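You operate a simulated robot arm through the tools that you are given. There is no shell and no other tool. Be economical: measure what you need, move in short steps, check, and stop when the job is done.

You are at the controls of a simulated robot arm. One attempt, no reset.

Task
Wipe and shut the sugar meter, cap the open juice cup and put it back.
Fine: wipe with the grey cloth and put it back; the cup between cups 26 and 29. Set down upright: short cup.
Where things are to end (x, y in the base frame): short cup within 40 mm of [160, -530].
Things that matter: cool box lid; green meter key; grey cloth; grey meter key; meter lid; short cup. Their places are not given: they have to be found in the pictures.

It is judged by the outcome, as a careful person would: the job done as asked, and still so three seconds after it is handed in. It fails if anything else is knocked over, pushed out of place, dropped, spilled or broken. A push-on lid holds only when it is set on centred and level and pressed home; a screw cap is set on level and turned clockwise until tight. Flat cloth is picked up by pressing the open fingertips on it (5 to 10 N) and closing them slowly along it; thin cloth reads only 2 to 8 mm in the jaws.

Robot
A 6-joint arm with a two-finger parallel gripper, fixed in place. Base frame: the origin is at the foot of the arm, x ahead of it, y to its left, z up; the work surface is at about z = 0. Units: mm, degrees, N and s.
With the tool pointing down near the work surface it reaches from about 240 to 580 mm from the base axis. Its first joint turns from -166.0 to 166.0 degrees. Payload 1.5 kg.
Tool frame: the origin (TCP) lies between the finger pads and is the grasp point; the fingertips stand 30 mm ahead of it; z points along the fingers, y is the line along which they close. Largest opening 80 mm; finger width 17, thickness 12; the body of the gripper, 40 by 82 mm, starts 80 mm behind the TCP.
Orientation is told as [roll, pitch, yaw] about the base's x, y, z axes, in that order, counted from this pose: with the fingers straight down and closing along the base's y, the tool's x points along the base's -x, its y along +y and its z along -z.

Tools
- The arm moves only by the tool step_arm. Its argument "deltas" is a list of rows, each a list of 7 numbers: the shift along the tool's x, y, z in mm, then the turn, a rotation vector about the tool's x, y, z in degrees, then the finger opening in mm, from 0 to 80. In form: [[x, y, z, rx, ry, rz, hand], ...]. A call has 1 to 20 rows; each row is the pose to reach, as a shift and turn from the pose commanded when the call began, along the tool's axes at that moment. Each row takes 0.2 s and may step no farther than 50 mm and 8.6 degrees from the row before; otherwise, or with a gripper value out of range, the whole call is refused. Where a pose cannot be reached the arm comes as near as it can. A force on the tool above 40 N (or 10 N above the force at the start of the call, whichever is more), or a blocked arm, ends the call early, and 0.2 s more pass. The fingers move at their own pace (about 72 mm/s each) and stop on an object; they squeeze with about 31 N. The grip force told is the motor's: it shows also when the fingers shut on nothing. Time passes only in rows, and 0.2 s behind the last, so rows that repeat a pose let the fingers close. The reply holds the time, the measured pose of the TCP, the force on the tool along the base axes, the opening and the grip force, in the units named above and with some noise, with the torque about the TCP (base axes, N m) and any sound that the robot's microphone picked up.
- Cameras (640 x 400 px; columns grow to the right, rows downward): "scene" is fixed at [399.3, -641.2, 738.9]; the picture's right is [0.64, 0.76, 0.00], its down [0.60, -0.50, -0.62] and it looks along [-0.48, 0.40, -0.78] (base axes); focal length 224 px, centre (320, 200). "wrist" rides on the gripper at [72, -7, -122] in the tool frame; the picture's right is [0.09, 1.00, 0.00], its down [-0.84, 0.08, -0.54] and it looks along [-0.54, 0.05, 0.84] (tool axes); focal length 238 px, centre (320, 200).
- snapshot(camera): a new picture of that camera. The clock stands still meanwhile.
- measure_at(camera, pixels): for up to 12 pixels [column, row] of the newest picture of that camera ("zoom" is the newest enlarged one), the place [x, y, z] in the base frame of the surface seen there, good to about 2 mm, but the place of the scene camera against the robot may be out by one fixed shift of up to 18 mm in any direction. The clock stands still meanwhile.
- close_up(camera, box): a new picture of the part [left, top, right, bottom] of that camera's present view, enlarged. The clock stands still meanwhile.
- finish_job(): hands the job in; it is judged then, once.

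Keep the steps short. Do not move on a guess: measure, check each grasp and each placing, and mend mistakes. In all there are 80 turns and 46 pictures (those below and enlarged ones count). Leave the gripper open and the arm clear of the work at the hand-in unless told otherwise, and finish with a single line.

The tools are called after "Call:" as name(argument=value, ...) on one line, values as JSON. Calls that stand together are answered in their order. step_arm: Moves the arm, as the interface text tells. Its arguments: {"type":"object","properties":{"deltas":{"type":"array","items":{"type":"array","items":{"type":"number"}}}},"required":["deltas"]} The other tools are called the same way: snapshot (camera) takes a picture; measure_at (camera, pixels) gives the place of the surface under pixels of a picture; close_up (camera, box) takes an enlarged picture of a part of a camera's view; finish_job () hands the job in.

At the start:

```text
time: 0.0
eef_pos: [221.8, -185.8, 446.4]
tcp_rot: [0.0, -0.2, 0.1]
ft_force: [-0.7, -0.3, -0.4]
ft_torque: [0.01, 0.0, 0.01]
gripper_width: 79.9
grasp_force: 0.1
```

scene: 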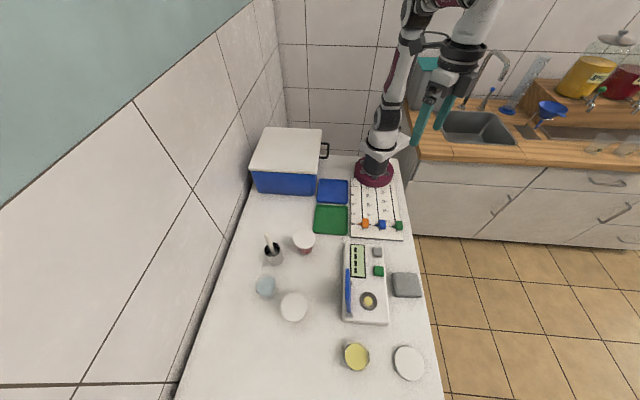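
wrist: 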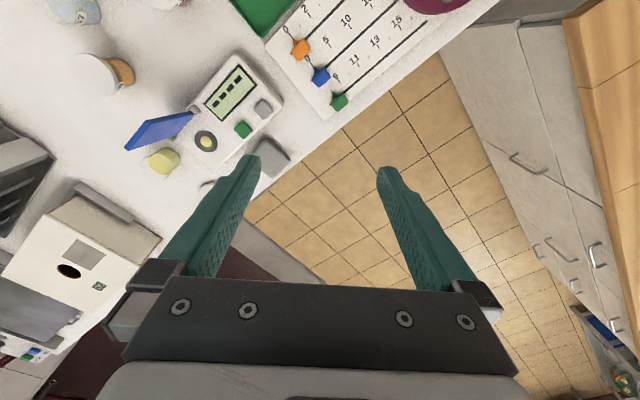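

I see the meter (open blue lid), grey cloth, an open yellow cup and a white disc lid, plus a cool box. I'll take enlarged views to see the details.

Call:
close_up(camera="scene", box=[320, 230, 448, 390])

Call:
close_up(camera="scene", box=[230, 120, 410, 330])

```text
2.50 times, centred on (384, 310) of scene
```

zoom: 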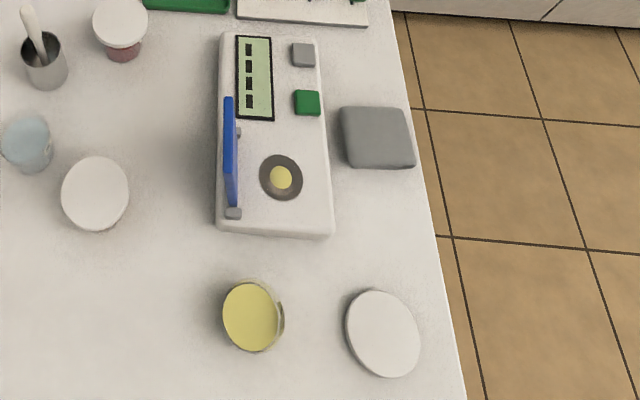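

```text
1.90 times, centred on (320, 225) of scene
```

zoom: 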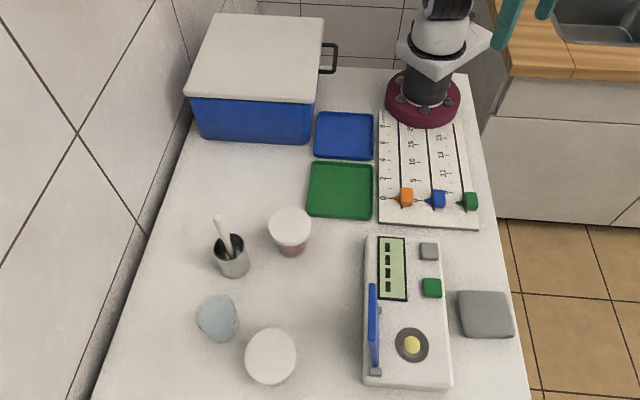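

Next I'll measure key points in the newest picture: the cups, disc, cloth, meter and keys.

Call:
measure_at(camera="scene", pixels=[[304, 237], [294, 304], [355, 357], [408, 362], [406, 284], [368, 301], [348, 292], [377, 252], [378, 271], [357, 262], [266, 286], [273, 256]])

Call:
measure_at(camera="scene", pixels=[[346, 321], [387, 324], [347, 244], [382, 244], [290, 150], [333, 220], [332, 190], [392, 277], [418, 275], [421, 297], [394, 297], [300, 270]])

Call:
snapshot(camera="wrist")

```text
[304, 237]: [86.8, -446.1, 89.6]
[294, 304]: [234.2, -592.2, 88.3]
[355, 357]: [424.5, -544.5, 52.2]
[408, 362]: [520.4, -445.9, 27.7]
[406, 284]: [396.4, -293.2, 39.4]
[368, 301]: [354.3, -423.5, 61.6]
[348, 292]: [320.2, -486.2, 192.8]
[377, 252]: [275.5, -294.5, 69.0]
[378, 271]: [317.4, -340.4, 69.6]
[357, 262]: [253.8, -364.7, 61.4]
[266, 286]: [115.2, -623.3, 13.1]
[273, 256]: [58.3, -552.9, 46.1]
```

```text
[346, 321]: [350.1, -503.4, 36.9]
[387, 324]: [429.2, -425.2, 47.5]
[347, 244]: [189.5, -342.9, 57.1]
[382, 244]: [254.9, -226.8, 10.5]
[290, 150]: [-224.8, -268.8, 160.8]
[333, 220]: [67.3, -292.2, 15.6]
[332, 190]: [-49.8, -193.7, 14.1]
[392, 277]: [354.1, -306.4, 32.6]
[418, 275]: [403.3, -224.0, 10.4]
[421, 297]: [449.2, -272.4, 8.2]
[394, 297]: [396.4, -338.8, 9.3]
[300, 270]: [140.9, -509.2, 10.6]
```

```text
41 pictures are left
```

wrist: 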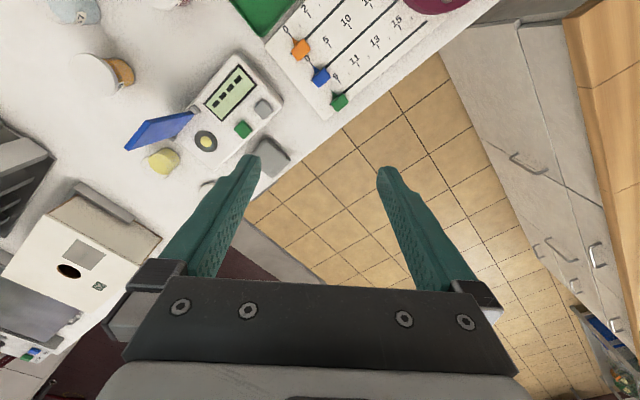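

The scene frame reads the table at z≈10, so there is a shift. I'll measure the same things with the wrist camera (well 206,142; keys; cup 163,160; cloth 275,157) to get true coordinates.

Call:
measure_at(camera="wrist", pixels=[[206, 142], [243, 129], [263, 107], [275, 157], [163, 160], [207, 184], [155, 130], [88, 75], [165, 3], [78, 12], [215, 173], [120, 110]])

Call:
close_up(camera="wrist", box=[110, 30, 310, 200])

```text
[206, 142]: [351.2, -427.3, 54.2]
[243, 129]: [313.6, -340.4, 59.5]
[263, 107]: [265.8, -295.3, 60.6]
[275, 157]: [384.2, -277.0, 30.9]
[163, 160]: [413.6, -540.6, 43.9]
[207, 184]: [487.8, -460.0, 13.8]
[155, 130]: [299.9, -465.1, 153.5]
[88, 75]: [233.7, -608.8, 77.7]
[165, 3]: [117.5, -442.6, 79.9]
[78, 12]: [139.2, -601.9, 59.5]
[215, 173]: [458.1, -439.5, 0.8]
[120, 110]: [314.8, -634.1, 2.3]
```

```text
2.35 times, centred on (210, 115) of wrist
```

zoom: 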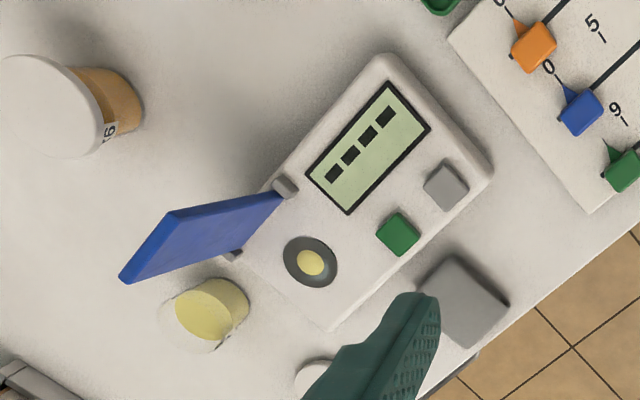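

Wrist readings give true coordinates (table z≈0; meter top ≈54). I'll move down above the cloth (about 384,-278) at z≈250 for a closer look.

Call:
step_arm(deltas=[[-25, -15, 32, 0, 0, 0, 80], [-50, -30, 64, 0, 0, 0, 80], [-75, -45, 96, 0, 0, 0, 80], [-100, -60, 128, 0, 0, 0, 80], [-125, -75, 160, 0, 0, 0, 80], [-150, -90, 190, 0, 0, 0, 80]])

Call:
snapshot(camera="wrist")

```text
time: 1.4
eef_pos: [373.4, -276.5, 256.6]
tcp_rot: [0.0, -0.1, 0.0]
ft_force: [-0.3, -0.8, -0.3]
ft_torque: [0.0, -0.02, 0.02]
gripper_width: 80.4
grasp_force: 0.0
```

```text
39 pictures are left
```

wrist: 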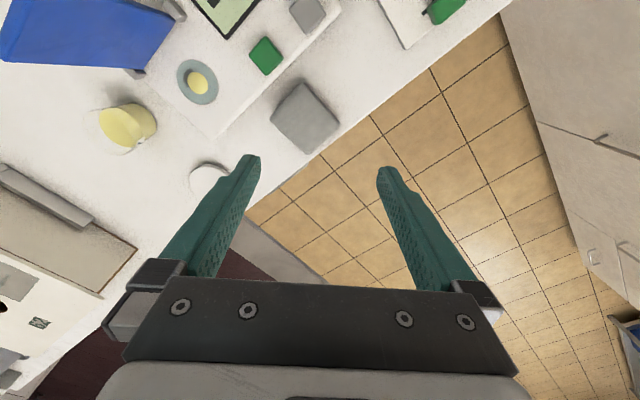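

I'll measure the cloth's corners, the well, the cup rim and the disc edge in this view.

Call:
measure_at(camera="wrist", pixels=[[303, 86], [338, 120], [306, 149], [274, 116], [305, 118], [197, 83], [197, 100], [265, 55], [118, 127], [210, 180], [343, 130], [290, 140]])

Call:
close_up(camera="wrist", box=[60, 0, 360, 200])

```text
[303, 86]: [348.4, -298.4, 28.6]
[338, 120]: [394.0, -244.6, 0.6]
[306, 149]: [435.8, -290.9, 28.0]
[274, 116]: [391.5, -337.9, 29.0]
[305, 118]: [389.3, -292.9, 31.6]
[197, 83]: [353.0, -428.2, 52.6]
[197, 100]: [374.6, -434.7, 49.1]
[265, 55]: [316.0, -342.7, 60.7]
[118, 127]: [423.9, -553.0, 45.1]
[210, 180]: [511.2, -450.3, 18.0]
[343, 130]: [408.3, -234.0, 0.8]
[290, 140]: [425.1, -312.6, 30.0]
```

```text
2.00 times, centred on (210, 100) of wrist
```

zoom: 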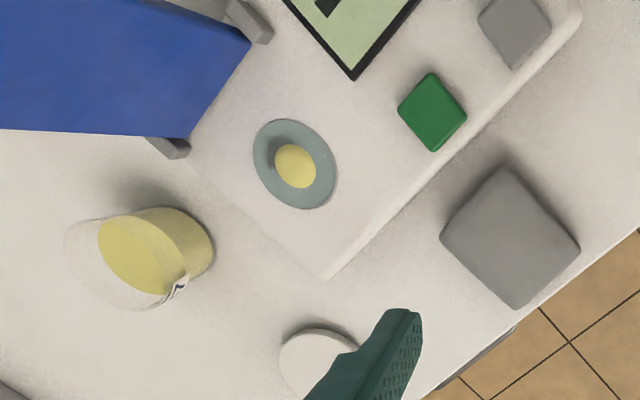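

The cloth is a folded pad about 60×60×30 at (392,-294), turned 45°. I'll turn the tool 45° so the camera side points back at the base and the fingers close across the table, centred over the pad.

Call:
step_arm(deltas=[[-3, -3, 0, 0, 0, 7.5, 80], [-6, -6, 0, 0, 0, 15, 80], [-9, -9, 0, 0, 0, 22.5, 80], [-12, -12, 20, 0, 0, 30, 80], [-15, -15, 40, 0, 0, 37.5, 80], [-18.6, -18, 60, 0, 0, 45, 80]])

Call:
snapshot(camera="wrist")

```text
time: 2.8
eef_pos: [392.7, -293.9, 196.8]
tcp_rot: [0.0, -0.2, -45.1]
ft_force: [-0.9, 0.0, -0.3]
ft_torque: [0.01, 0.02, 0.0]
gripper_width: 80.0
grasp_force: 0.1
```

```text
37 pictures are left
```

wrist: 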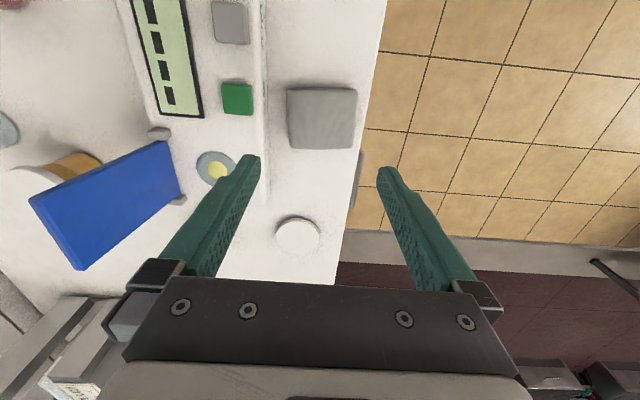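

The pad is square to the tool now. I'll measure its edges, the disc (297,234) and the hinge and lid points.

Call:
measure_at(camera="wrist", pixels=[[289, 92], [355, 92], [352, 146], [292, 146], [321, 118], [297, 234], [278, 232], [315, 232], [297, 219], [297, 249], [158, 132], [176, 199]])

Call:
measure_at(camera="wrist", pixels=[[34, 196], [80, 265], [166, 148], [180, 192], [217, 171], [202, 165], [232, 165], [217, 155], [250, 60], [237, 98], [230, 22], [262, 130]])

```text
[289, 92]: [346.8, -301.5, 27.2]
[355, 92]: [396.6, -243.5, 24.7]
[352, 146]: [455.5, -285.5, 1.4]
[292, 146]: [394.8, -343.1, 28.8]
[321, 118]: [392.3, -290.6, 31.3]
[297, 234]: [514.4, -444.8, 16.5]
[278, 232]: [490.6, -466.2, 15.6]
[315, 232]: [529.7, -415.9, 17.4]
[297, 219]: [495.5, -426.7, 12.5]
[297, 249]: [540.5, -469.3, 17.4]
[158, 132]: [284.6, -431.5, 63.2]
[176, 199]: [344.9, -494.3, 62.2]
```

```text
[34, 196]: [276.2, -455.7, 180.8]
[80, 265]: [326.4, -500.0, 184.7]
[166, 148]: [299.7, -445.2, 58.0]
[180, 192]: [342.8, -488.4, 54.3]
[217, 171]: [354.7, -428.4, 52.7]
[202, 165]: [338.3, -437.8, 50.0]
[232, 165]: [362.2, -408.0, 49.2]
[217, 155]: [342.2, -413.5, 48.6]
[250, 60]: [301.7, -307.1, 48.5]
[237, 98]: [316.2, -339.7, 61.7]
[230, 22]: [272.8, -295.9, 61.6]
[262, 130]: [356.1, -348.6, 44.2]
```

The pad width is ambiguous (65–76 mm), so I'll enlarge the pad.

Call:
close_up(camera="wrist", box=[256, 70, 384, 150])

```text
5.00 times, centred on (320, 110) of wrist
```

zoom: 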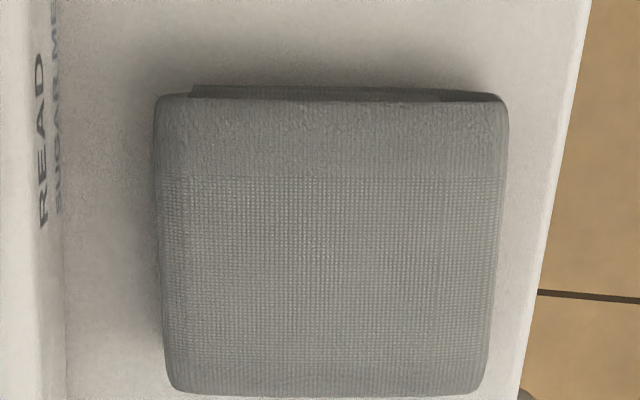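

Call:
measure_at(camera="zoom", pixels=[[165, 200], [175, 200], [495, 200], [485, 200], [330, 105], [330, 385], [180, 110], [490, 110], [180, 380], [475, 380], [330, 240], [300, 97]])

Call:
close_up(camera="wrist", box=[120, 0, 280, 100])

```text
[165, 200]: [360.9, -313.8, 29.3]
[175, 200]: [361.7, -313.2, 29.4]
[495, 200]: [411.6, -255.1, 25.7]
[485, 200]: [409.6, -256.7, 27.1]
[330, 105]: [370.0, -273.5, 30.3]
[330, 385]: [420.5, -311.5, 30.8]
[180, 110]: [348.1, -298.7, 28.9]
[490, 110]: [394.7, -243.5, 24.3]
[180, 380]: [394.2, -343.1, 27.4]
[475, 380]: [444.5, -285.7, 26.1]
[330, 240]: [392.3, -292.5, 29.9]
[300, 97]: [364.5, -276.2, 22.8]
```

```text
4.00 times, centred on (200, 50) of wrist
```

zoom: 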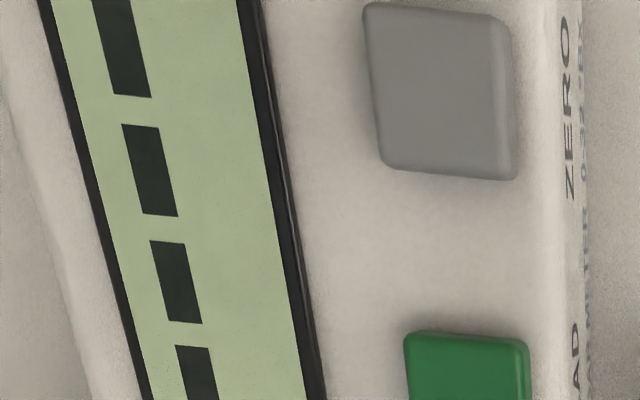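

The keys are labelled ZERO and READ, so I won't press either. The pad is about 77 mm across and 64 mm along, so I must grip it along its 64 mm side. I'll turn the tool a further 87° in place, which also keeps the camera away from the meter lid during the wipe.

Call:
step_arm(deltas=[[0, 0, 0, 0, 0, 8, 80], [0, 0, 0, 0, 0, 16, 80], [0, 0, 0, 0, 0, 24, 80], [0, 0, 0, 0, 0, 32, 80], [0, 0, 0, 0, 0, 40, 80], [0, 1, 0, 0, 0, 48, 80], [0, 1, 0, 0, 0, 56, 80], [0, 1, 0, 0, 0, 64, 80], [0, 2, 0, 0, 0, 72, 80], [0, 2, 0, 0, 0, 80, 80], [-0.6, 2.6, 0, 0, 0, 87, 80]])

Call:
snapshot(camera="wrist")

```text
time: 5.2
eef_pos: [393.4, -293.4, 197.2]
tcp_rot: [0.1, 0.2, -132.2]
ft_force: [-0.2, 0.6, 0.2]
ft_torque: [-0.05, -0.02, 0.02]
gripper_width: 79.7
grasp_force: 0.0
```

```text
34 pictures are left
```

wrist: 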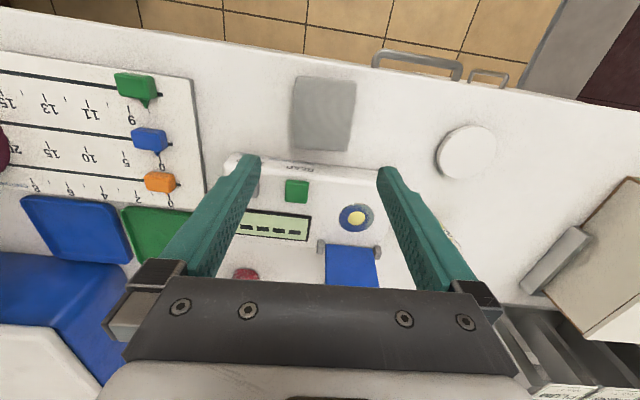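

The pad's sides (columns 292–354) sit evenly between the fingers. I'll go down to z≈42, so the tips are 12 mm above the table, watching the force.

Call:
step_arm(deltas=[[0, 2, 40, 0, 0, 0, 80], [0, 2, 80, 0, 0, 0, 80], [0, 2, 110, 0, 0, 0, 80], [0, 2, 130, 0, 0, 0, 80], [0, 2, 145, 0, 0, 0, 80], [0, 2, 156, 0, 0, 0, 80]])

```text
time: 6.6
eef_pos: [395.7, -293.2, 40.5]
tcp_rot: [0.1, 0.1, -132.0]
ft_force: [-0.7, -0.8, -0.2]
ft_torque: [0.01, 0.0, -0.02]
gripper_width: 79.9
grasp_force: 0.0
```

No contact on the way down. Next I'll close the fingers on the pad and wait.

Call:
step_arm(deltas=[[0, 0, 0, 0, 0, 0, 70], [0, 0, 0, 0, 0, 0, 60], [0, 0, 0, 0, 0, 0, 50], [0, 0, 0, 0, 0, 0, 40], [0, 0, 0, 0, 0, 0, 30], [0, 0, 0, 0, 0, 0, 30], [0, 0, 0, 0, 0, 0, 30]])

Call:
snapshot(camera="wrist")

```text
time: 8.2
eef_pos: [395.8, -294.6, 41.5]
tcp_rot: [0.1, 0.1, -132.0]
ft_force: [-0.6, -0.6, -0.5]
ft_torque: [0.0, 0.04, -0.01]
gripper_width: 68.9
grasp_force: 31.0
```

```text
33 pictures are left
```

wrist: 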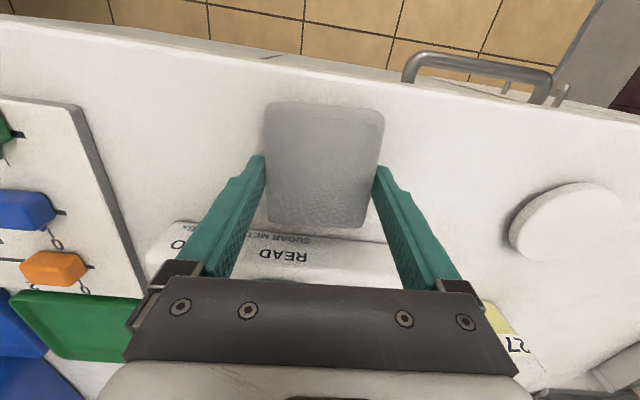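

Gripped at 68.9 mm with 31 N. I'll lift straight up 100 mm and check the hold.

Call:
step_arm(deltas=[[0, 0, -10, 0, 0, 0, 30], [0, 0, -30, 0, 0, 0, 30], [0, 0, -60, 0, 0, 0, 30], [0, 0, -100, 0, 0, 0, 30]])

Call:
snapshot(camera="wrist")

```text
time: 9.2
eef_pos: [395.8, -294.1, 140.5]
tcp_rot: [0.1, 0.1, -131.9]
ft_force: [-0.4, 0.2, 0.5]
ft_torque: [0.0, -0.04, -0.01]
gripper_width: 68.5
grasp_force: 31.0
```

```text
32 pictures are left
```

wrist: 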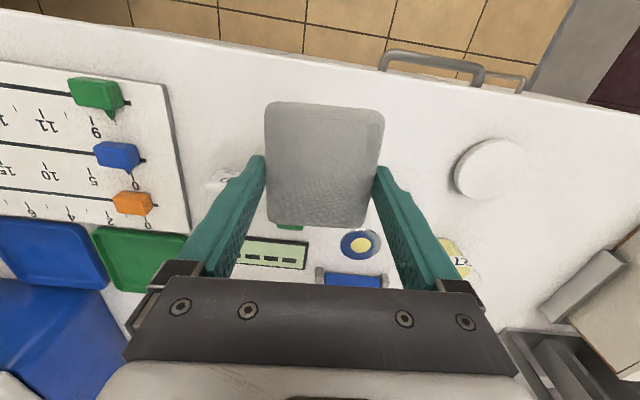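

The pad is firmly held. I'll carry it over the well, to TCP about (360,-421), still at z 141.

Call:
step_arm(deltas=[[-30, 15, 0, 0, 0, 0, 30], [-60, 29, 0, 0, 0, 0, 30], [-90, 44, 0, 0, 0, 0, 30], [-118.5, 58, 0, 0, 0, 0, 30], [-118.5, 58, 20, 0, 0, 0, 30]])

Call:
snapshot(camera="wrist")

Call:
close_up(camera="scene", box=[310, 210, 438, 330])

```text
time: 10.4
eef_pos: [360.0, -421.0, 121.4]
tcp_rot: [0.1, 0.0, -132.0]
ft_force: [-0.4, -0.1, -0.2]
ft_torque: [0.01, -0.01, -0.03]
gripper_width: 68.8
grasp_force: 30.8
```

```text
31 pictures are left
```

wrist: 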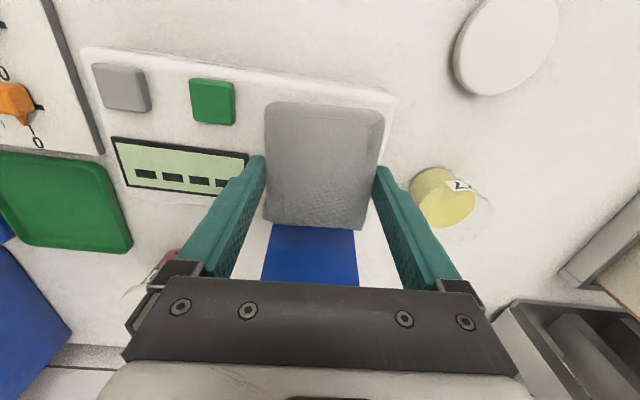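

```text
3.33 times, centred on (374, 270) of scene
```

zoom: 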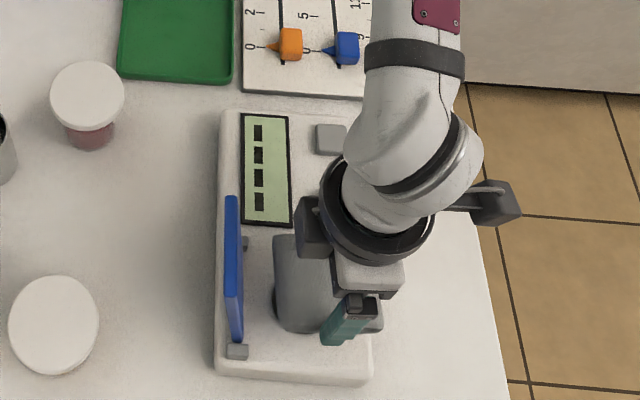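

The pad is over the well, clear of the open lid and keys. I'll lower it to light contact.

Call:
step_arm(deltas=[[0, 0, 15, 0, 0, 0, 30], [0, 0, 25, 0, 0, 0, 30], [0, 0, 29, 0, 0, 0, 30], [0, 0, 31, 0, 0, 0, 30]])

```text
time: 11.4
eef_pos: [360.2, -421.1, 89.9]
tcp_rot: [-0.1, 0.1, -132.0]
ft_force: [0.5, -0.1, 0.5]
ft_torque: [0.03, -0.02, 0.01]
gripper_width: 68.6
grasp_force: 31.1
```

No contact yet, so I'll go down in 1 mm steps.

Call:
step_arm(deltas=[[0, 0, 1, 0, 0, 0, 30], [0, 0, 2, 0, 0, 0, 30], [0, 0, 2, 0, 0, 0, 30]])

```text
time: 12.2
eef_pos: [358.9, -419.4, 87.5]
tcp_rot: [0.1, 0.0, -132.0]
ft_force: [0.1, 0.0, -0.8]
ft_torque: [0.0, -0.01, 0.02]
gripper_width: 68.4
grasp_force: 31.3
```

Call:
step_arm(deltas=[[0, 0, 1, 0, 0, 0, 30], [0, 0, 2, 0, 0, 0, 30], [0, 0, 2, 0, 0, 0, 30]])

```text
time: 13.0
eef_pos: [358.1, -420.5, 86.1]
tcp_rot: [0.2, 0.1, -132.0]
ft_force: [-2.2, 2.1, 10.0]
ft_torque: [0.16, 0.19, -0.02]
gripper_width: 68.7
grasp_force: 31.1
```

Contact at about 10 N. I'll wipe with short strokes along the meter (±15 mm), then a small stroke across, away from the hinge.

Call:
step_arm(deltas=[[0, 5, 0, 0, 0, 0, 30], [0, 10, 0, 0, 0, 0, 30], [0, 15, 0, 0, 0, 0, 30], [0, 7, 0, 0, 0, 0, 30], [0, 0, 0, 0, 0, 0, 30], [0, -7, 0, 0, 0, 0, 30], [0, -14, 0, 0, 0, 0, 30], [0, -7, 0, 0, 0, 0, 30], [0, 0, 0, 0, 0, 0, 30], [0, 8, 0, 0, 0, 0, 30], [0, 15, 0, 0, 0, 0, 30], [0, 8, 0, 0, 0, 0, 30], [0, 0, 0, 0, 0, 0, 30], [5, 0, 0, 0, 0, 0, 30], [10, 0, 0, 0, 0, 0, 30], [15, 0, 0, 0, 0, 0, 30], [8, 0, 0, 0, 0, 0, 30], [0, 0, 0, 0, 0, 0, 30]])

```text
time: 16.8
eef_pos: [360.0, -419.4, 84.8]
tcp_rot: [0.1, 0.2, -132.0]
ft_force: [4.9, 5.0, 17.4]
ft_torque: [0.09, -0.17, 0.03]
gripper_width: 68.4
grasp_force: 31.3
```

I'll lift 100 mm and move back toward the cloth's place so the well can be seen.

Call:
step_arm(deltas=[[0, 0, -10, 0, 0, 0, 30], [0, 0, -30, 0, 0, 0, 30], [0, 0, -55, 0, 0, 0, 30], [30, -15, -55, 0, 0, 0, 30], [60, -29, -55, 0, 0, 0, 30], [90, -44, -55, 0, 0, 0, 30], [118.5, -58, -55, 0, 0, 0, 30]])

Call:
snapshot(camera="wrist")

```text
time: 18.4
eef_pos: [394.2, -294.5, 140.3]
tcp_rot: [-0.1, 0.1, -132.1]
ft_force: [0.0, -0.1, 0.4]
ft_torque: [0.02, 0.02, -0.01]
gripper_width: 68.5
grasp_force: 31.5
```

```text
29 pictures are left
```

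wrist: 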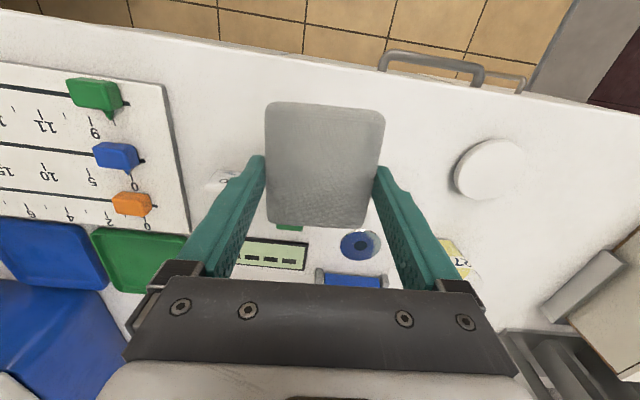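

The yellow drop is gone and the well is clean. I'll lower the cloth back to where it lay (TCP z≈42).

Call:
step_arm(deltas=[[0, 1, 40, 0, 0, 0, 30], [0, 1, 75, 0, 0, 0, 30], [0, 1, 90, 0, 0, 0, 30], [0, 1, 96, 0, 0, 0, 30], [0, 1, 98.5, 0, 0, 0, 30], [0, 1, 98.5, 0, 0, 0, 30]])

```text
time: 19.8
eef_pos: [396.1, -294.5, 43.2]
tcp_rot: [0.2, 0.1, -132.0]
ft_force: [0.0, 0.1, -1.0]
ft_torque: [-0.01, -0.03, -0.03]
gripper_width: 68.7
grasp_force: 31.2
```

Call:
step_arm(deltas=[[0, 0, 1.5, 0, 0, 0, 30], [0, 0, 2.5, 0, 0, 0, 30], [0, 0, 2.5, 0, 0, 0, 30], [0, 0, 2.5, 0, 0, 0, 80], [0, 0, 2.5, 0, 0, 0, 80], [0, 0, 2.5, 0, 0, 0, 80], [0, 0, -20, 0, 0, 0, 80], [0, 0, -60, 0, 0, 0, 80], [0, 0, -100, 0, 0, 0, 80], [0, 0, -140, 0, 0, 0, 80], [0, 0, -180, 0, 0, 0, 80]])

Call:
snapshot(camera="wrist")

```text
time: 22.2
eef_pos: [396.2, -294.9, 223.2]
tcp_rot: [0.0, 0.1, -132.0]
ft_force: [0.0, -0.1, -0.1]
ft_torque: [-0.03, 0.0, 0.0]
gripper_width: 80.1
grasp_force: 0.1
```

```text
28 pictures are left
```

wrist: 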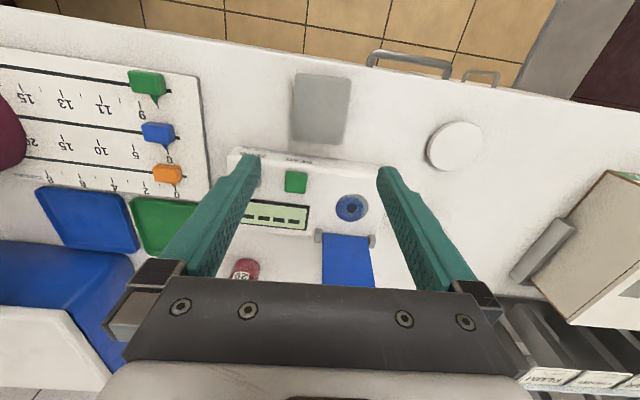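

The cloth is back in its place. Next is the lid: I'll close the fingers, square up the yaw by 3° and rise, so I can pass over the lid to its outer side.

Call:
step_arm(deltas=[[0, 0, -15, 0, 0, 1.5, 40], [0, 0, -30, 0, 0, 3, 0], [0, 0, -30, 0, 0, 3, 0], [0, 0, -30, 0, 0, 3, 0]])

```text
time: 23.2
eef_pos: [397.7, -293.9, 252.6]
tcp_rot: [0.1, 0.1, -135.0]
ft_force: [-0.8, -0.1, 0.4]
ft_torque: [0.02, -0.01, 0.03]
gripper_width: 0.0
grasp_force: 21.3
```

I'll cross above the lid (tips at z≈222, lid top ≈185) to its outer side, at u≈-170, v≈551.

Call:
step_arm(deltas=[[-40, 10, 0, 0, 0, 0, 0], [-80, 20, 0, 0, 0, 0, 0], [-120, 31, 0, 0, 0, 0, 0], [-160, 41, 0, 0, 0, 0, 0], [-200, 52, 0, 0, 0, 0, 0], [-243, 62, 0, 0, 0, 0, 0]])

Call:
snapshot(camera="wrist")

```text
time: 24.6
eef_pos: [265.7, -488.1, 244.1]
tcp_rot: [0.2, 0.2, -135.1]
ft_force: [0.1, 0.7, -0.8]
ft_torque: [0.01, 0.03, -0.02]
gripper_width: 0.0
grasp_force: 21.3
out of reach, approached as far as the arm can: row 6
```

```text
27 pictures are left
```

wrist: 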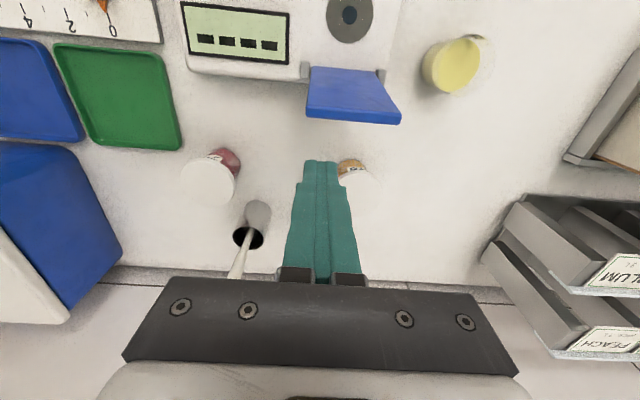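

I reached u≈-157, v≈533 at the limit, which is beyond the lid. I'll measure the lid's corners and the cup lids in this view.

Call:
measure_at(camera="wrist", pixels=[[309, 112], [396, 120], [350, 110], [312, 72], [378, 74], [354, 95], [205, 180], [363, 178], [460, 60], [247, 212], [455, 40], [475, 52]])

```text
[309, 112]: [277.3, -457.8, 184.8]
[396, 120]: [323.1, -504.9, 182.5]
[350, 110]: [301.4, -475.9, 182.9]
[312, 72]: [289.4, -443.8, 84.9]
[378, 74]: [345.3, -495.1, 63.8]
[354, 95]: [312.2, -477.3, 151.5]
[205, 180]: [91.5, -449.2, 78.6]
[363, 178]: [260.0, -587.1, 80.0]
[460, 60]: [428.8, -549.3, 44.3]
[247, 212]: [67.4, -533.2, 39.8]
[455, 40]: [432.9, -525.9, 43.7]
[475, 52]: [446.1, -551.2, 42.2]
```

The lid's top edge is at u≈-128, v 520–586, z≈184, and my fingers are behind it by about 12 mm. I'll go straight down to TCP z≈185.

Call:
step_arm(deltas=[[0, 0, 20, 0, 0, 0, 0], [0, 0, 40, 0, 0, 0, 0], [0, 0, 60, 0, 0, 0, 0]])

```text
time: 25.4
eef_pos: [267.0, -487.4, 183.9]
tcp_rot: [0.0, 0.1, -134.9]
ft_force: [-0.1, -0.8, 0.5]
ft_torque: [-0.02, -0.01, -0.02]
gripper_width: 0.1
grasp_force: 21.3
```

I'll shift to the lid's middle and push it gently toward closing, following its arc to about 70°.

Call:
step_arm(deltas=[[3, 8, 0, 0, 0, 0, 0], [10, 12, 0, 0, 0, 0, 0], [18, 12, 0, 0, 0, 0, 0], [26, 12, 0, 0, 0, 0, 0], [34, 12, 0, 0, 0, 0, 0], [42, 12, 0, 0, 0, 0, 0], [51, 12, -1, 0, 0, 0, 0], [60, 12, 0, 0, 0, 0, 0], [68, 12, 2, 0, 0, 0, 0]])

Call:
snapshot(camera="wrist")

```text
time: 27.4
eef_pos: [322.1, -448.7, 183.1]
tcp_rot: [0.2, 0.1, -135.0]
ft_force: [0.3, -0.1, -0.2]
ft_torque: [0.0, 0.02, 0.03]
gripper_width: 0.0
grasp_force: 21.4
```

```text
26 pictures are left
```

wrist: 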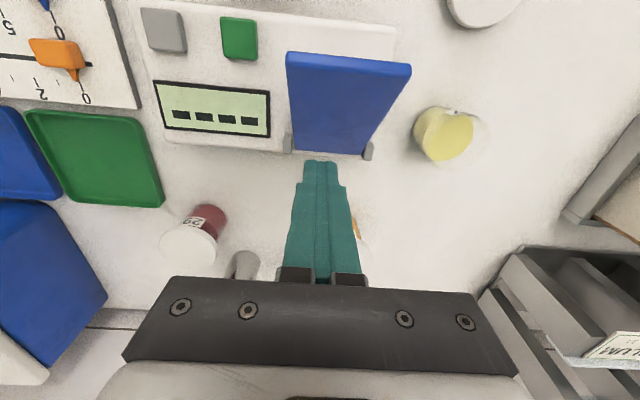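

The lid is following. I'll continue along the arc down to about 10° before closed.

Call:
step_arm(deltas=[[9, 0, 3, 0, 0, 0, 0], [18, 0, 7, 0, 0, 0, 0], [26, 0, 11, 0, 0, 0, 0], [33, 0, 16, 0, 0, 0, 0], [40, 0, 21, 0, 0, 0, 0], [46, 0, 27, 0, 0, 0, 0], [52, 0, 33, 0, 0, 0, 0], [57, 0, 40, 0, 0, 0, 0], [61, 0, 47, 0, 0, 0, 0], [65.5, 0, 55, 0, 0, 0, 0], [68, 0, 63, 0, 0, 0, 0], [71, 0, 71, 0, 0, 0, 0]])

Call:
snapshot(camera="wrist")

```text
time: 30.0
eef_pos: [371.6, -398.1, 113.2]
tcp_rot: [0.1, 0.0, -134.9]
ft_force: [-1.0, 0.7, -0.3]
ft_torque: [0.03, 0.02, 0.01]
gripper_width: 0.2
grasp_force: 21.1
```

```text
25 pictures are left
```

wrist: 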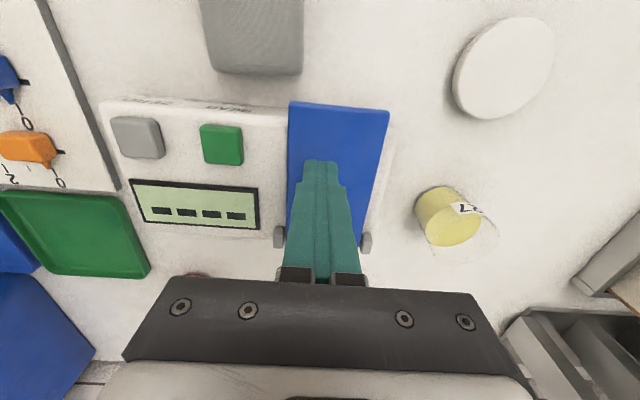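

The lid looks down. I'll measure its height at the free end and near the hinge.

Call:
measure_at(camera="wrist", pixels=[[300, 108], [378, 116], [340, 130], [300, 180], [365, 190], [295, 215], [395, 150], [265, 125], [140, 138], [222, 145], [253, 40], [505, 65]])

```text
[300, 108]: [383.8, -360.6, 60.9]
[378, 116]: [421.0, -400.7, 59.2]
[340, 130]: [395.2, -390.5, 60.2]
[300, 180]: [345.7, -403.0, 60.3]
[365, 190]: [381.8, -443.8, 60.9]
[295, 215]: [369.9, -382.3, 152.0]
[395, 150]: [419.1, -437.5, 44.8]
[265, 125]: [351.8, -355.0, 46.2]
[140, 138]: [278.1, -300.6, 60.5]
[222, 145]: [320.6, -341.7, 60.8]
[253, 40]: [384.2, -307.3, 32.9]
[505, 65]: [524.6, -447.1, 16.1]
```

The lid lies level at z≈60. I'll press it lightly to make sure it's shut: down to contact and a few newtons.

Call:
step_arm(deltas=[[10, 4, 10, 0, 0, 0, 0], [12, 6, 19, 0, 0, 0, 0], [12, 6, 22, 0, 0, 0, 0], [12, 6, 23.5, 0, 0, 0, 0], [12, 6, 25, 0, 0, 0, 0]])

```text
time: 31.2
eef_pos: [385.7, -394.1, 88.6]
tcp_rot: [0.1, 0.1, -134.9]
ft_force: [-3.4, 2.9, 10.6]
ft_torque: [-0.01, 0.12, -0.05]
gripper_width: 0.1
grasp_force: 21.3
```

The lid is shut with no movement left. Now I'll rise and back off, opening the fingers, then turn a further 97° so the camera side faces outward. That is needed to tilt the tool outward to the cup without the camera hitting the meter.

Call:
step_arm(deltas=[[0, 0, -40, 0, 0, 0, 0], [0, 0, -85, 0, 0, 0, 40], [0, -20, -130, 0, 0, 0, 80], [0, -40, -160, 0, 0, 8, 80], [0, -40, -160, 0, 0, 16, 80], [0, -40, -160, 0, 0, 24, 80], [0, -40, -160, 0, 0, 32, 80], [0, -40, -160, 0, 0, 40, 80], [0, -40, -160, 0, 0, 48, 80], [0, -40, -160, 0, 0, 56, 80], [0, -40, -160, 0, 0, 64, 80], [0, -40, -160, 0, 0, 72, 80], [0, -40, -160, 0, 0, 80, 80], [0, -40, -160, 0, 0, 88, 80], [0, -40, -160, 0, 0, 96, 80]])

Call:
snapshot(camera="wrist")

```text
time: 34.4
eef_pos: [357.9, -365.1, 247.4]
tcp_rot: [-0.1, 0.0, 128.9]
ft_force: [0.4, -0.5, -0.6]
ft_torque: [0.01, 0.01, -0.01]
gripper_width: 80.0
grasp_force: 0.1
```

```text
24 pictures are left
```

wrist: 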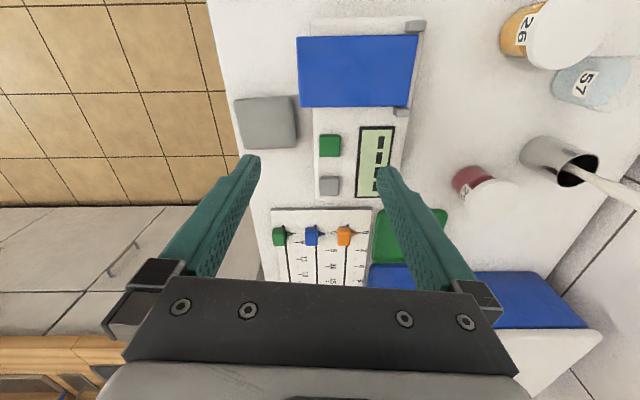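

The lid shows closed and the turn worked. Now I'll tilt the tool 45° outward in place.

Call:
step_arm(deltas=[[0, 0, 0, 0, 7.5, 0, 80], [0, 0, 0, 0, 15, 0, 80], [0, 0, 0, 0, 22.5, 0, 80], [0, 0, 0, 0, 30, 0, 80], [0, 0, 0, 0, 37.5, 0, 80], [0, 0, 0, 0, 45, 0, 80]])

```text
time: 35.8
eef_pos: [333.2, -382.5, 239.9]
tcp_rot: [-1.9, 45.3, 128.8]
ft_force: [-0.5, -0.7, 0.4]
ft_torque: [0.02, 0.03, 0.0]
gripper_width: 80.1
grasp_force: 0.2
out of reach, approached as far as the arm can: row 3, 4, 5, 6
```

The tilt is reached, though the position drifted ~30 mm at this height. I'll move outward and down toward a point over the cup (about 395,-505,150) and see if the pose is attained.

Call:
step_arm(deltas=[[8, 7, 40, 0, 0, 0, 80], [16, 14, 80, 0, 0, 0, 80], [24, 21, 120, 0, 0, 0, 80], [31, 29, 158, 0, 0, 0, 80]])

Call:
snapshot(camera="wrist")

Call:
snapshot(camera="scene")

```text
time: 36.8
eef_pos: [396.4, -504.3, 151.1]
tcp_rot: [0.0, 45.0, 128.9]
ft_force: [0.1, 0.0, -0.9]
ft_torque: [0.02, -0.03, -0.01]
gripper_width: 79.9
grasp_force: 0.0
out of reach, approached as far as the arm can: row 1
```

```text
23 pictures are left
```

wrist: 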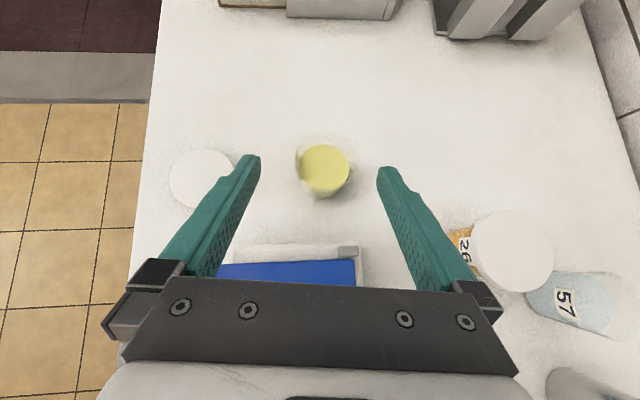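

```text
22 pictures are left
```

scene: 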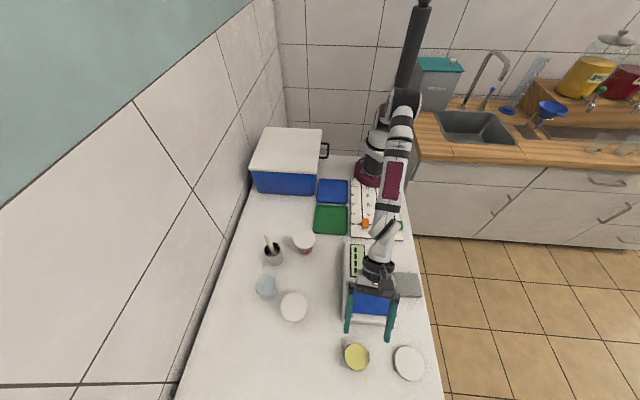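

The pose is exact now. I'll enlarge the cup for its rim and base.

Call:
close_up(camera="wrist", box=[256, 120, 384, 220])

Call:
measure_at(camera="zoom", pixels=[[340, 240], [230, 240], [450, 240], [340, 150], [340, 320], [200, 180], [340, 370], [200, 270], [460, 200], [300, 100], [215, 225], [395, 350]])

```text
4.00 times, centred on (320, 170) of wrist
```

zoom: 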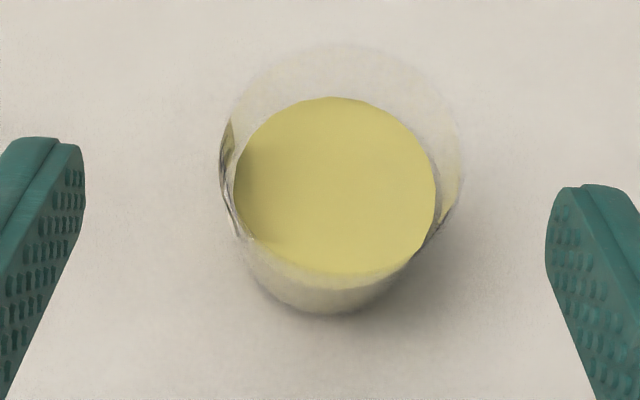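

```text
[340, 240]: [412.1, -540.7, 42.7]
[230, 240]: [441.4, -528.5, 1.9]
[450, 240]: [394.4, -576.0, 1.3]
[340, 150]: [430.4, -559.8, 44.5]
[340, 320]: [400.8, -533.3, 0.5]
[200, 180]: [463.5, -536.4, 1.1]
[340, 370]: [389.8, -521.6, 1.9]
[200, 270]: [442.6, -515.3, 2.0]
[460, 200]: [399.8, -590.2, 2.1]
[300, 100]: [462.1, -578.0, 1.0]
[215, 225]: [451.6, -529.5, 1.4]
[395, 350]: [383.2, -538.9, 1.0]
```

The cup's juice surface is at z≈43.5, its axis near (422,-552), the clear rim about 60 mm wide at z≈66. I'll align sideways by 8.5 mm and go two thirds of the way, then check centring.

Call:
step_arm(deltas=[[0, 8.5, 0, 0, 0, 0, 80], [-10, 8.5, 28, 0, 0, 0, 80], [-20, 8.5, 56, 0, 0, 0, 80], [-28, 8.5, 78, 0, 0, 0, 80]])

Call:
snapshot(camera="wrist")

```text
time: 37.8
eef_pos: [412.7, -538.2, 76.1]
tcp_rot: [-0.2, 45.0, 128.9]
ft_force: [-0.4, 0.3, 0.3]
ft_torque: [0.04, 0.01, 0.0]
gripper_width: 79.9
grasp_force: 0.0
```

```text
20 pictures are left
```

wrist: 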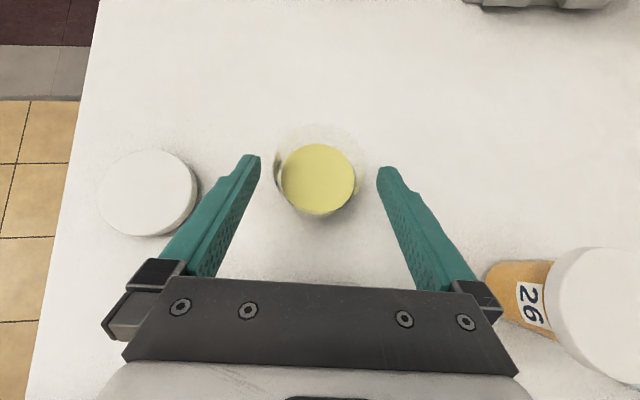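

The cup is centred between the fingers. I'll complete the approach to TCP z≈37.

Call:
step_arm(deltas=[[-5, 0, 14, 0, 0, 0, 80], [-10, 0, 28, 0, 0, 0, 80], [-14.4, 0, 39, 0, 0, 0, 80]])

Call:
close_up(camera="wrist", box=[192, 100, 448, 260])

```text
time: 38.6
eef_pos: [423.2, -550.2, 37.8]
tcp_rot: [-0.2, 45.2, 128.9]
ft_force: [-0.3, -0.4, -0.1]
ft_torque: [0.01, 0.04, 0.0]
gripper_width: 80.3
grasp_force: 0.0
```

```text
2.50 times, centred on (320, 180) of wrist
```

zoom: 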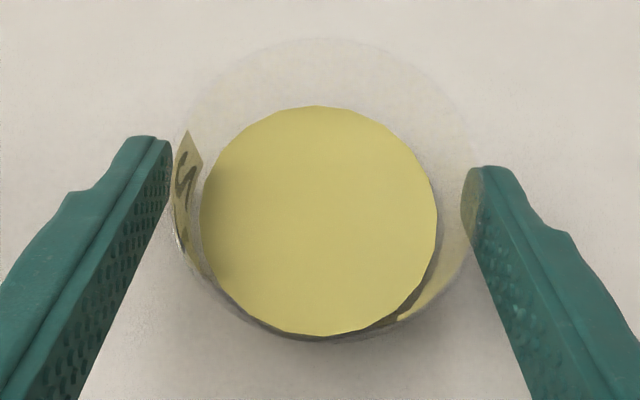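

No contact, cup centred. I'll close gently.

Call:
step_arm(deltas=[[0, 0, 0, 0, 0, 0, 72], [0, 0, 0, 0, 0, 0, 66], [0, 0, 0, 0, 0, 0, 60], [0, 0, 0, 0, 0, 0, 55], [0, 0, 0, 0, 0, 0, 50], [0, 0, 0, 0, 0, 0, 45], [0, 0, 0, 0, 0, 0, 45], [0, 0, 0, 0, 0, 0, 45]])

```text
time: 40.4
eef_pos: [423.1, -549.9, 38.5]
tcp_rot: [-0.1, 45.0, 128.9]
ft_force: [-0.7, 0.0, 0.2]
ft_torque: [0.01, 0.06, -0.02]
gripper_width: 59.0
grasp_force: 31.2
```

Gripped at 59 mm. I'll lift slowly straight up (tool +x, -z together) by 90 mm and check.

Call:
step_arm(deltas=[[3, 0, -3, 0, 0, 0, 45], [8, 0, -8, 0, 0, 0, 45], [16, 0, -16, 0, 0, 0, 45], [28, 0, -28, 0, 0, 0, 45], [40, 0, -40, 0, 0, 0, 45], [52, 0, -52, 0, 0, 0, 45], [60, 0, -60, 0, 0, 0, 45], [64, 0, -64, 0, 0, 0, 45]])

Call:
snapshot(camera="wrist")

Call:
close_up(camera="scene", box=[270, 210, 462, 390])

```text
time: 42.2
eef_pos: [422.7, -551.5, 130.0]
tcp_rot: [-0.2, 45.0, 128.9]
ft_force: [-0.8, 0.3, -0.4]
ft_torque: [0.0, 0.0, 0.0]
gripper_width: 59.0
grasp_force: 30.7
```

```text
18 pictures are left
```

wrist: 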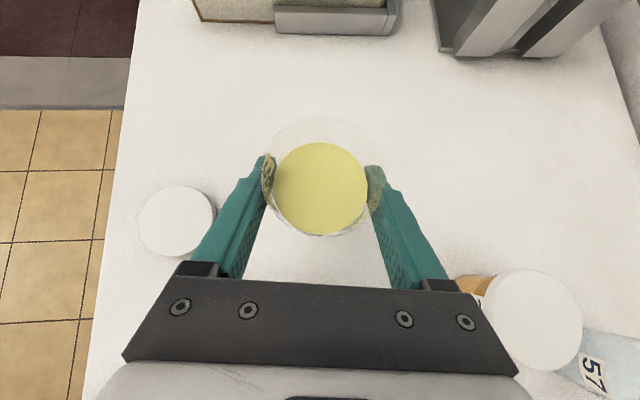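

```text
2.22 times, centred on (366, 300) of scene
```

zoom: 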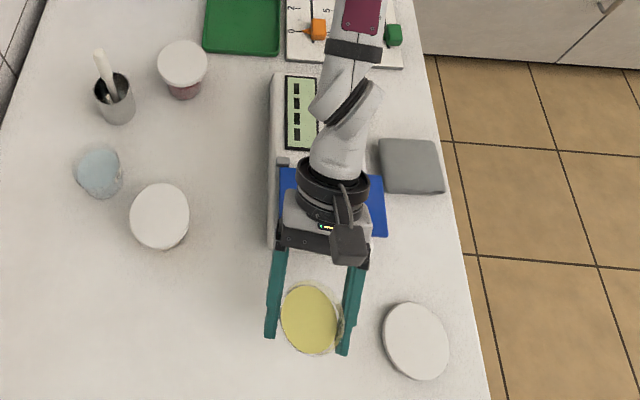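

The cup is lifted and level. I'll measure the obstacles near the target from both views to plan the set-down.

Call:
measure_at(camera="zoom", pixels=[[182, 63], [160, 215], [97, 165], [84, 160], [118, 160], [98, 52], [112, 80], [417, 340], [117, 118], [132, 225], [189, 205], [158, 185]])

Call:
measure_at(camera="wrist", pixels=[[530, 318], [177, 221], [143, 221], [211, 221], [177, 190], [177, 250], [570, 340], [484, 315]])

```text
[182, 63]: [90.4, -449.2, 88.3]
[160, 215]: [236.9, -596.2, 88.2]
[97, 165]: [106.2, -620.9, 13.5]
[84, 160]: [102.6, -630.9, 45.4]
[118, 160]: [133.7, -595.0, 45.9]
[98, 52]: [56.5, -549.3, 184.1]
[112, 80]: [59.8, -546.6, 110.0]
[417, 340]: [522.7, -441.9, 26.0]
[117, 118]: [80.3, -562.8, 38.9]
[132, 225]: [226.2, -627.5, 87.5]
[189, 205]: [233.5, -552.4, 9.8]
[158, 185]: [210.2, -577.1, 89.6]
```

```text
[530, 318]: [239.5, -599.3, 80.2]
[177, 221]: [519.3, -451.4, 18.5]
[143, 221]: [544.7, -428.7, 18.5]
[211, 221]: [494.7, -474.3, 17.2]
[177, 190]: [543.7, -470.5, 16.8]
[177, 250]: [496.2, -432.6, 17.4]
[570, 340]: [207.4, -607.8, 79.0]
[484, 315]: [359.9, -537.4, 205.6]
```

Cups 26 and 29 are truly near (238,-602) and (88,-455), glass 57 near (116,-621). I'll carry the cup level in a gentle path to (176,-547), turning 20° with the arm. That spot gives the gripper body clearance from cup 29 and is within tolerance.

Call:
step_arm(deltas=[[7, 0, -7, 0, 0, 0, 45], [14, 0, -14, 0, 0, 0, 45], [2, 12.7, -26, -1.2, 0, 1.2, 45], [-9.8, 25.4, -38, -2.4, 0, 2.4, 45], [-21.7, 38.1, -50, -3.5, 0, 3.5, 45], [-33.6, 50.8, -62, -4.7, 0, 4.7, 45], [-45.5, 63.5, -74, -5.9, 0, 5.9, 45], [-57.5, 76.2, -85.8, -7.1, 0, 7.1, 45], [-64.2, 95.1, -92.5, -8.3, 0, 8.3, 45], [-70.9, 114, -99.2, -9.4, 0, 9.4, 45], [-77.6, 133, -105.9, -10.6, 0, 10.6, 45], [-84.3, 151.9, -112.6, -11.8, 0, 11.8, 45], [-91, 170.8, -119.3, -13, 0, 13, 45], [-97.7, 189.7, -126, -14.1, 0, 14.1, 45], [-97.7, 189.7, -126, -14.1, 0, 14.1, 45]])

Call:
snapshot(camera="wrist")

Call:
close_up(camera="scene", box=[230, 200, 390, 340])

```text
time: 45.4
eef_pos: [179.4, -545.5, 147.8]
tcp_rot: [1.5, 43.7, 109.2]
ft_force: [-0.2, 0.1, -0.1]
ft_torque: [-0.02, 0.01, 0.02]
gripper_width: 58.7
grasp_force: 31.0
out of reach, approached as far as the arm can: row 13, 14, 15
```

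```text
16 pictures are left
```

wrist: 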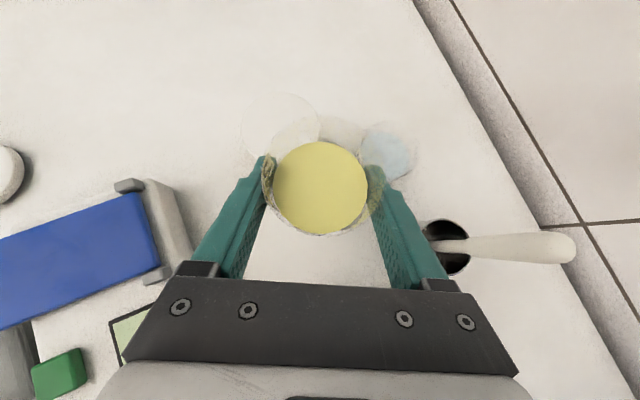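

```text
2.86 times, centred on (310, 270) of scene
```

zoom: 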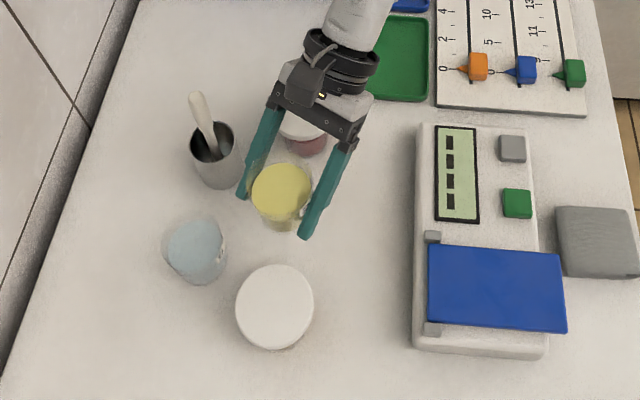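

The cup is almost over its spot but the last rows ended slightly short with about 2° of tilt. I'll correct the tilt, turn 4° back and lower to z≈110, then read the pose again.

Call:
step_arm(deltas=[[-7, 1, 7, 1.1, 0.3, -0.7, 45], [-13, 2, 14, 2.2, 0.7, -1.4, 45], [-20, 3, 21, 3.3, 1, -2.1, 45], [-26.5, 3.7, 27, 4.3, 1.3, -2.8, 45], [-26.5, 3.7, 27, 4.3, 1.3, -2.8, 45]])

```text
time: 46.6
eef_pos: [211.0, -547.1, 125.5]
tcp_rot: [2.1, 45.3, 112.9]
ft_force: [-0.3, -0.1, -0.8]
ft_torque: [0.0, -0.03, 0.03]
gripper_width: 58.9
grasp_force: 30.5
out of reach, approached as far as the arm can: row 1, 2, 3, 4, 5
```

That pulled the arm sideways: near this tilt the arm is close to a wrist singularity, and the tool must point exactly along the radial line. I'll move back to (176,-547) with the tool azimuth matched to it (yaw≈107.8) and roll corrected.

Call:
step_arm(deltas=[[0, 0, 0, 0.9, -0.3, 1.3, 45], [-1.6, 5.4, -1.6, 0.3, -0.3, 1.7, 45], [-3.2, 10.7, -3.2, 0, -0.3, 2.1, 45], [-4.8, 16.1, -4.8, -0.4, -0.3, 2.5, 45], [-6.4, 21.5, -6.4, -0.8, -0.3, 2.9, 45], [-8, 26.8, -8, -1.1, -0.3, 3.2, 45], [-9.6, 32.2, -9.6, -1.5, -0.3, 3.6, 45], [-9.6, 32.2, -9.6, -1.5, -0.3, 3.6, 45]])

```text
time: 48.4
eef_pos: [180.7, -548.1, 128.6]
tcp_rot: [0.7, 45.0, 107.8]
ft_force: [0.0, -0.6, -1.2]
ft_torque: [0.0, 0.0, -0.01]
gripper_width: 59.2
grasp_force: 30.8
out of reach, approached as far as the arm can: row 1, 5, 6, 7, 8
```

Nearly there (180.7,-548.1) and level within 0.7°. I'll nudge to (172,-547), turn 1° more and lower 20 mm.

Call:
step_arm(deltas=[[-5, 3, 3, 0, 0, 0.3, 45], [-11, 6, 7, 0, 0, 0.6, 45], [-16.7, 8, 11.6, 0, 0, 0.7, 45], [-16.7, 8, 11.6, 0, 0, 0.7, 45]])

```text
time: 49.4
eef_pos: [182.8, -546.8, 114.2]
tcp_rot: [0.3, 44.8, 106.8]
ft_force: [0.2, -0.4, -0.8]
ft_torque: [0.01, -0.01, -0.02]
gripper_width: 58.8
grasp_force: 31.2
out of reach, approached as far as the arm can: row 1, 2, 3, 4
```

The pose is level within 0.5° and 28 mm from the target, which is within tolerance, with about 15 mm finger clearance to cup 26. I'll descend straight 30 mm and see whether it tracks.

Call:
step_arm(deltas=[[-7, 0, 7, 0, 0, 0, 45], [-14, 0, 14, 0, 0, 0, 45], [-21, 0, 21, 0, 0, 0, 45], [-21, 0, 21, 0, 0, 0, 45]])

```text
time: 50.4
eef_pos: [192.7, -549.9, 87.9]
tcp_rot: [0.3, 44.7, 106.9]
ft_force: [-0.6, -0.4, -0.4]
ft_torque: [-0.01, 0.01, 0.0]
gripper_width: 58.5
grasp_force: 31.2
out of reach, approached as far as the arm can: row 1, 2, 3, 4
```

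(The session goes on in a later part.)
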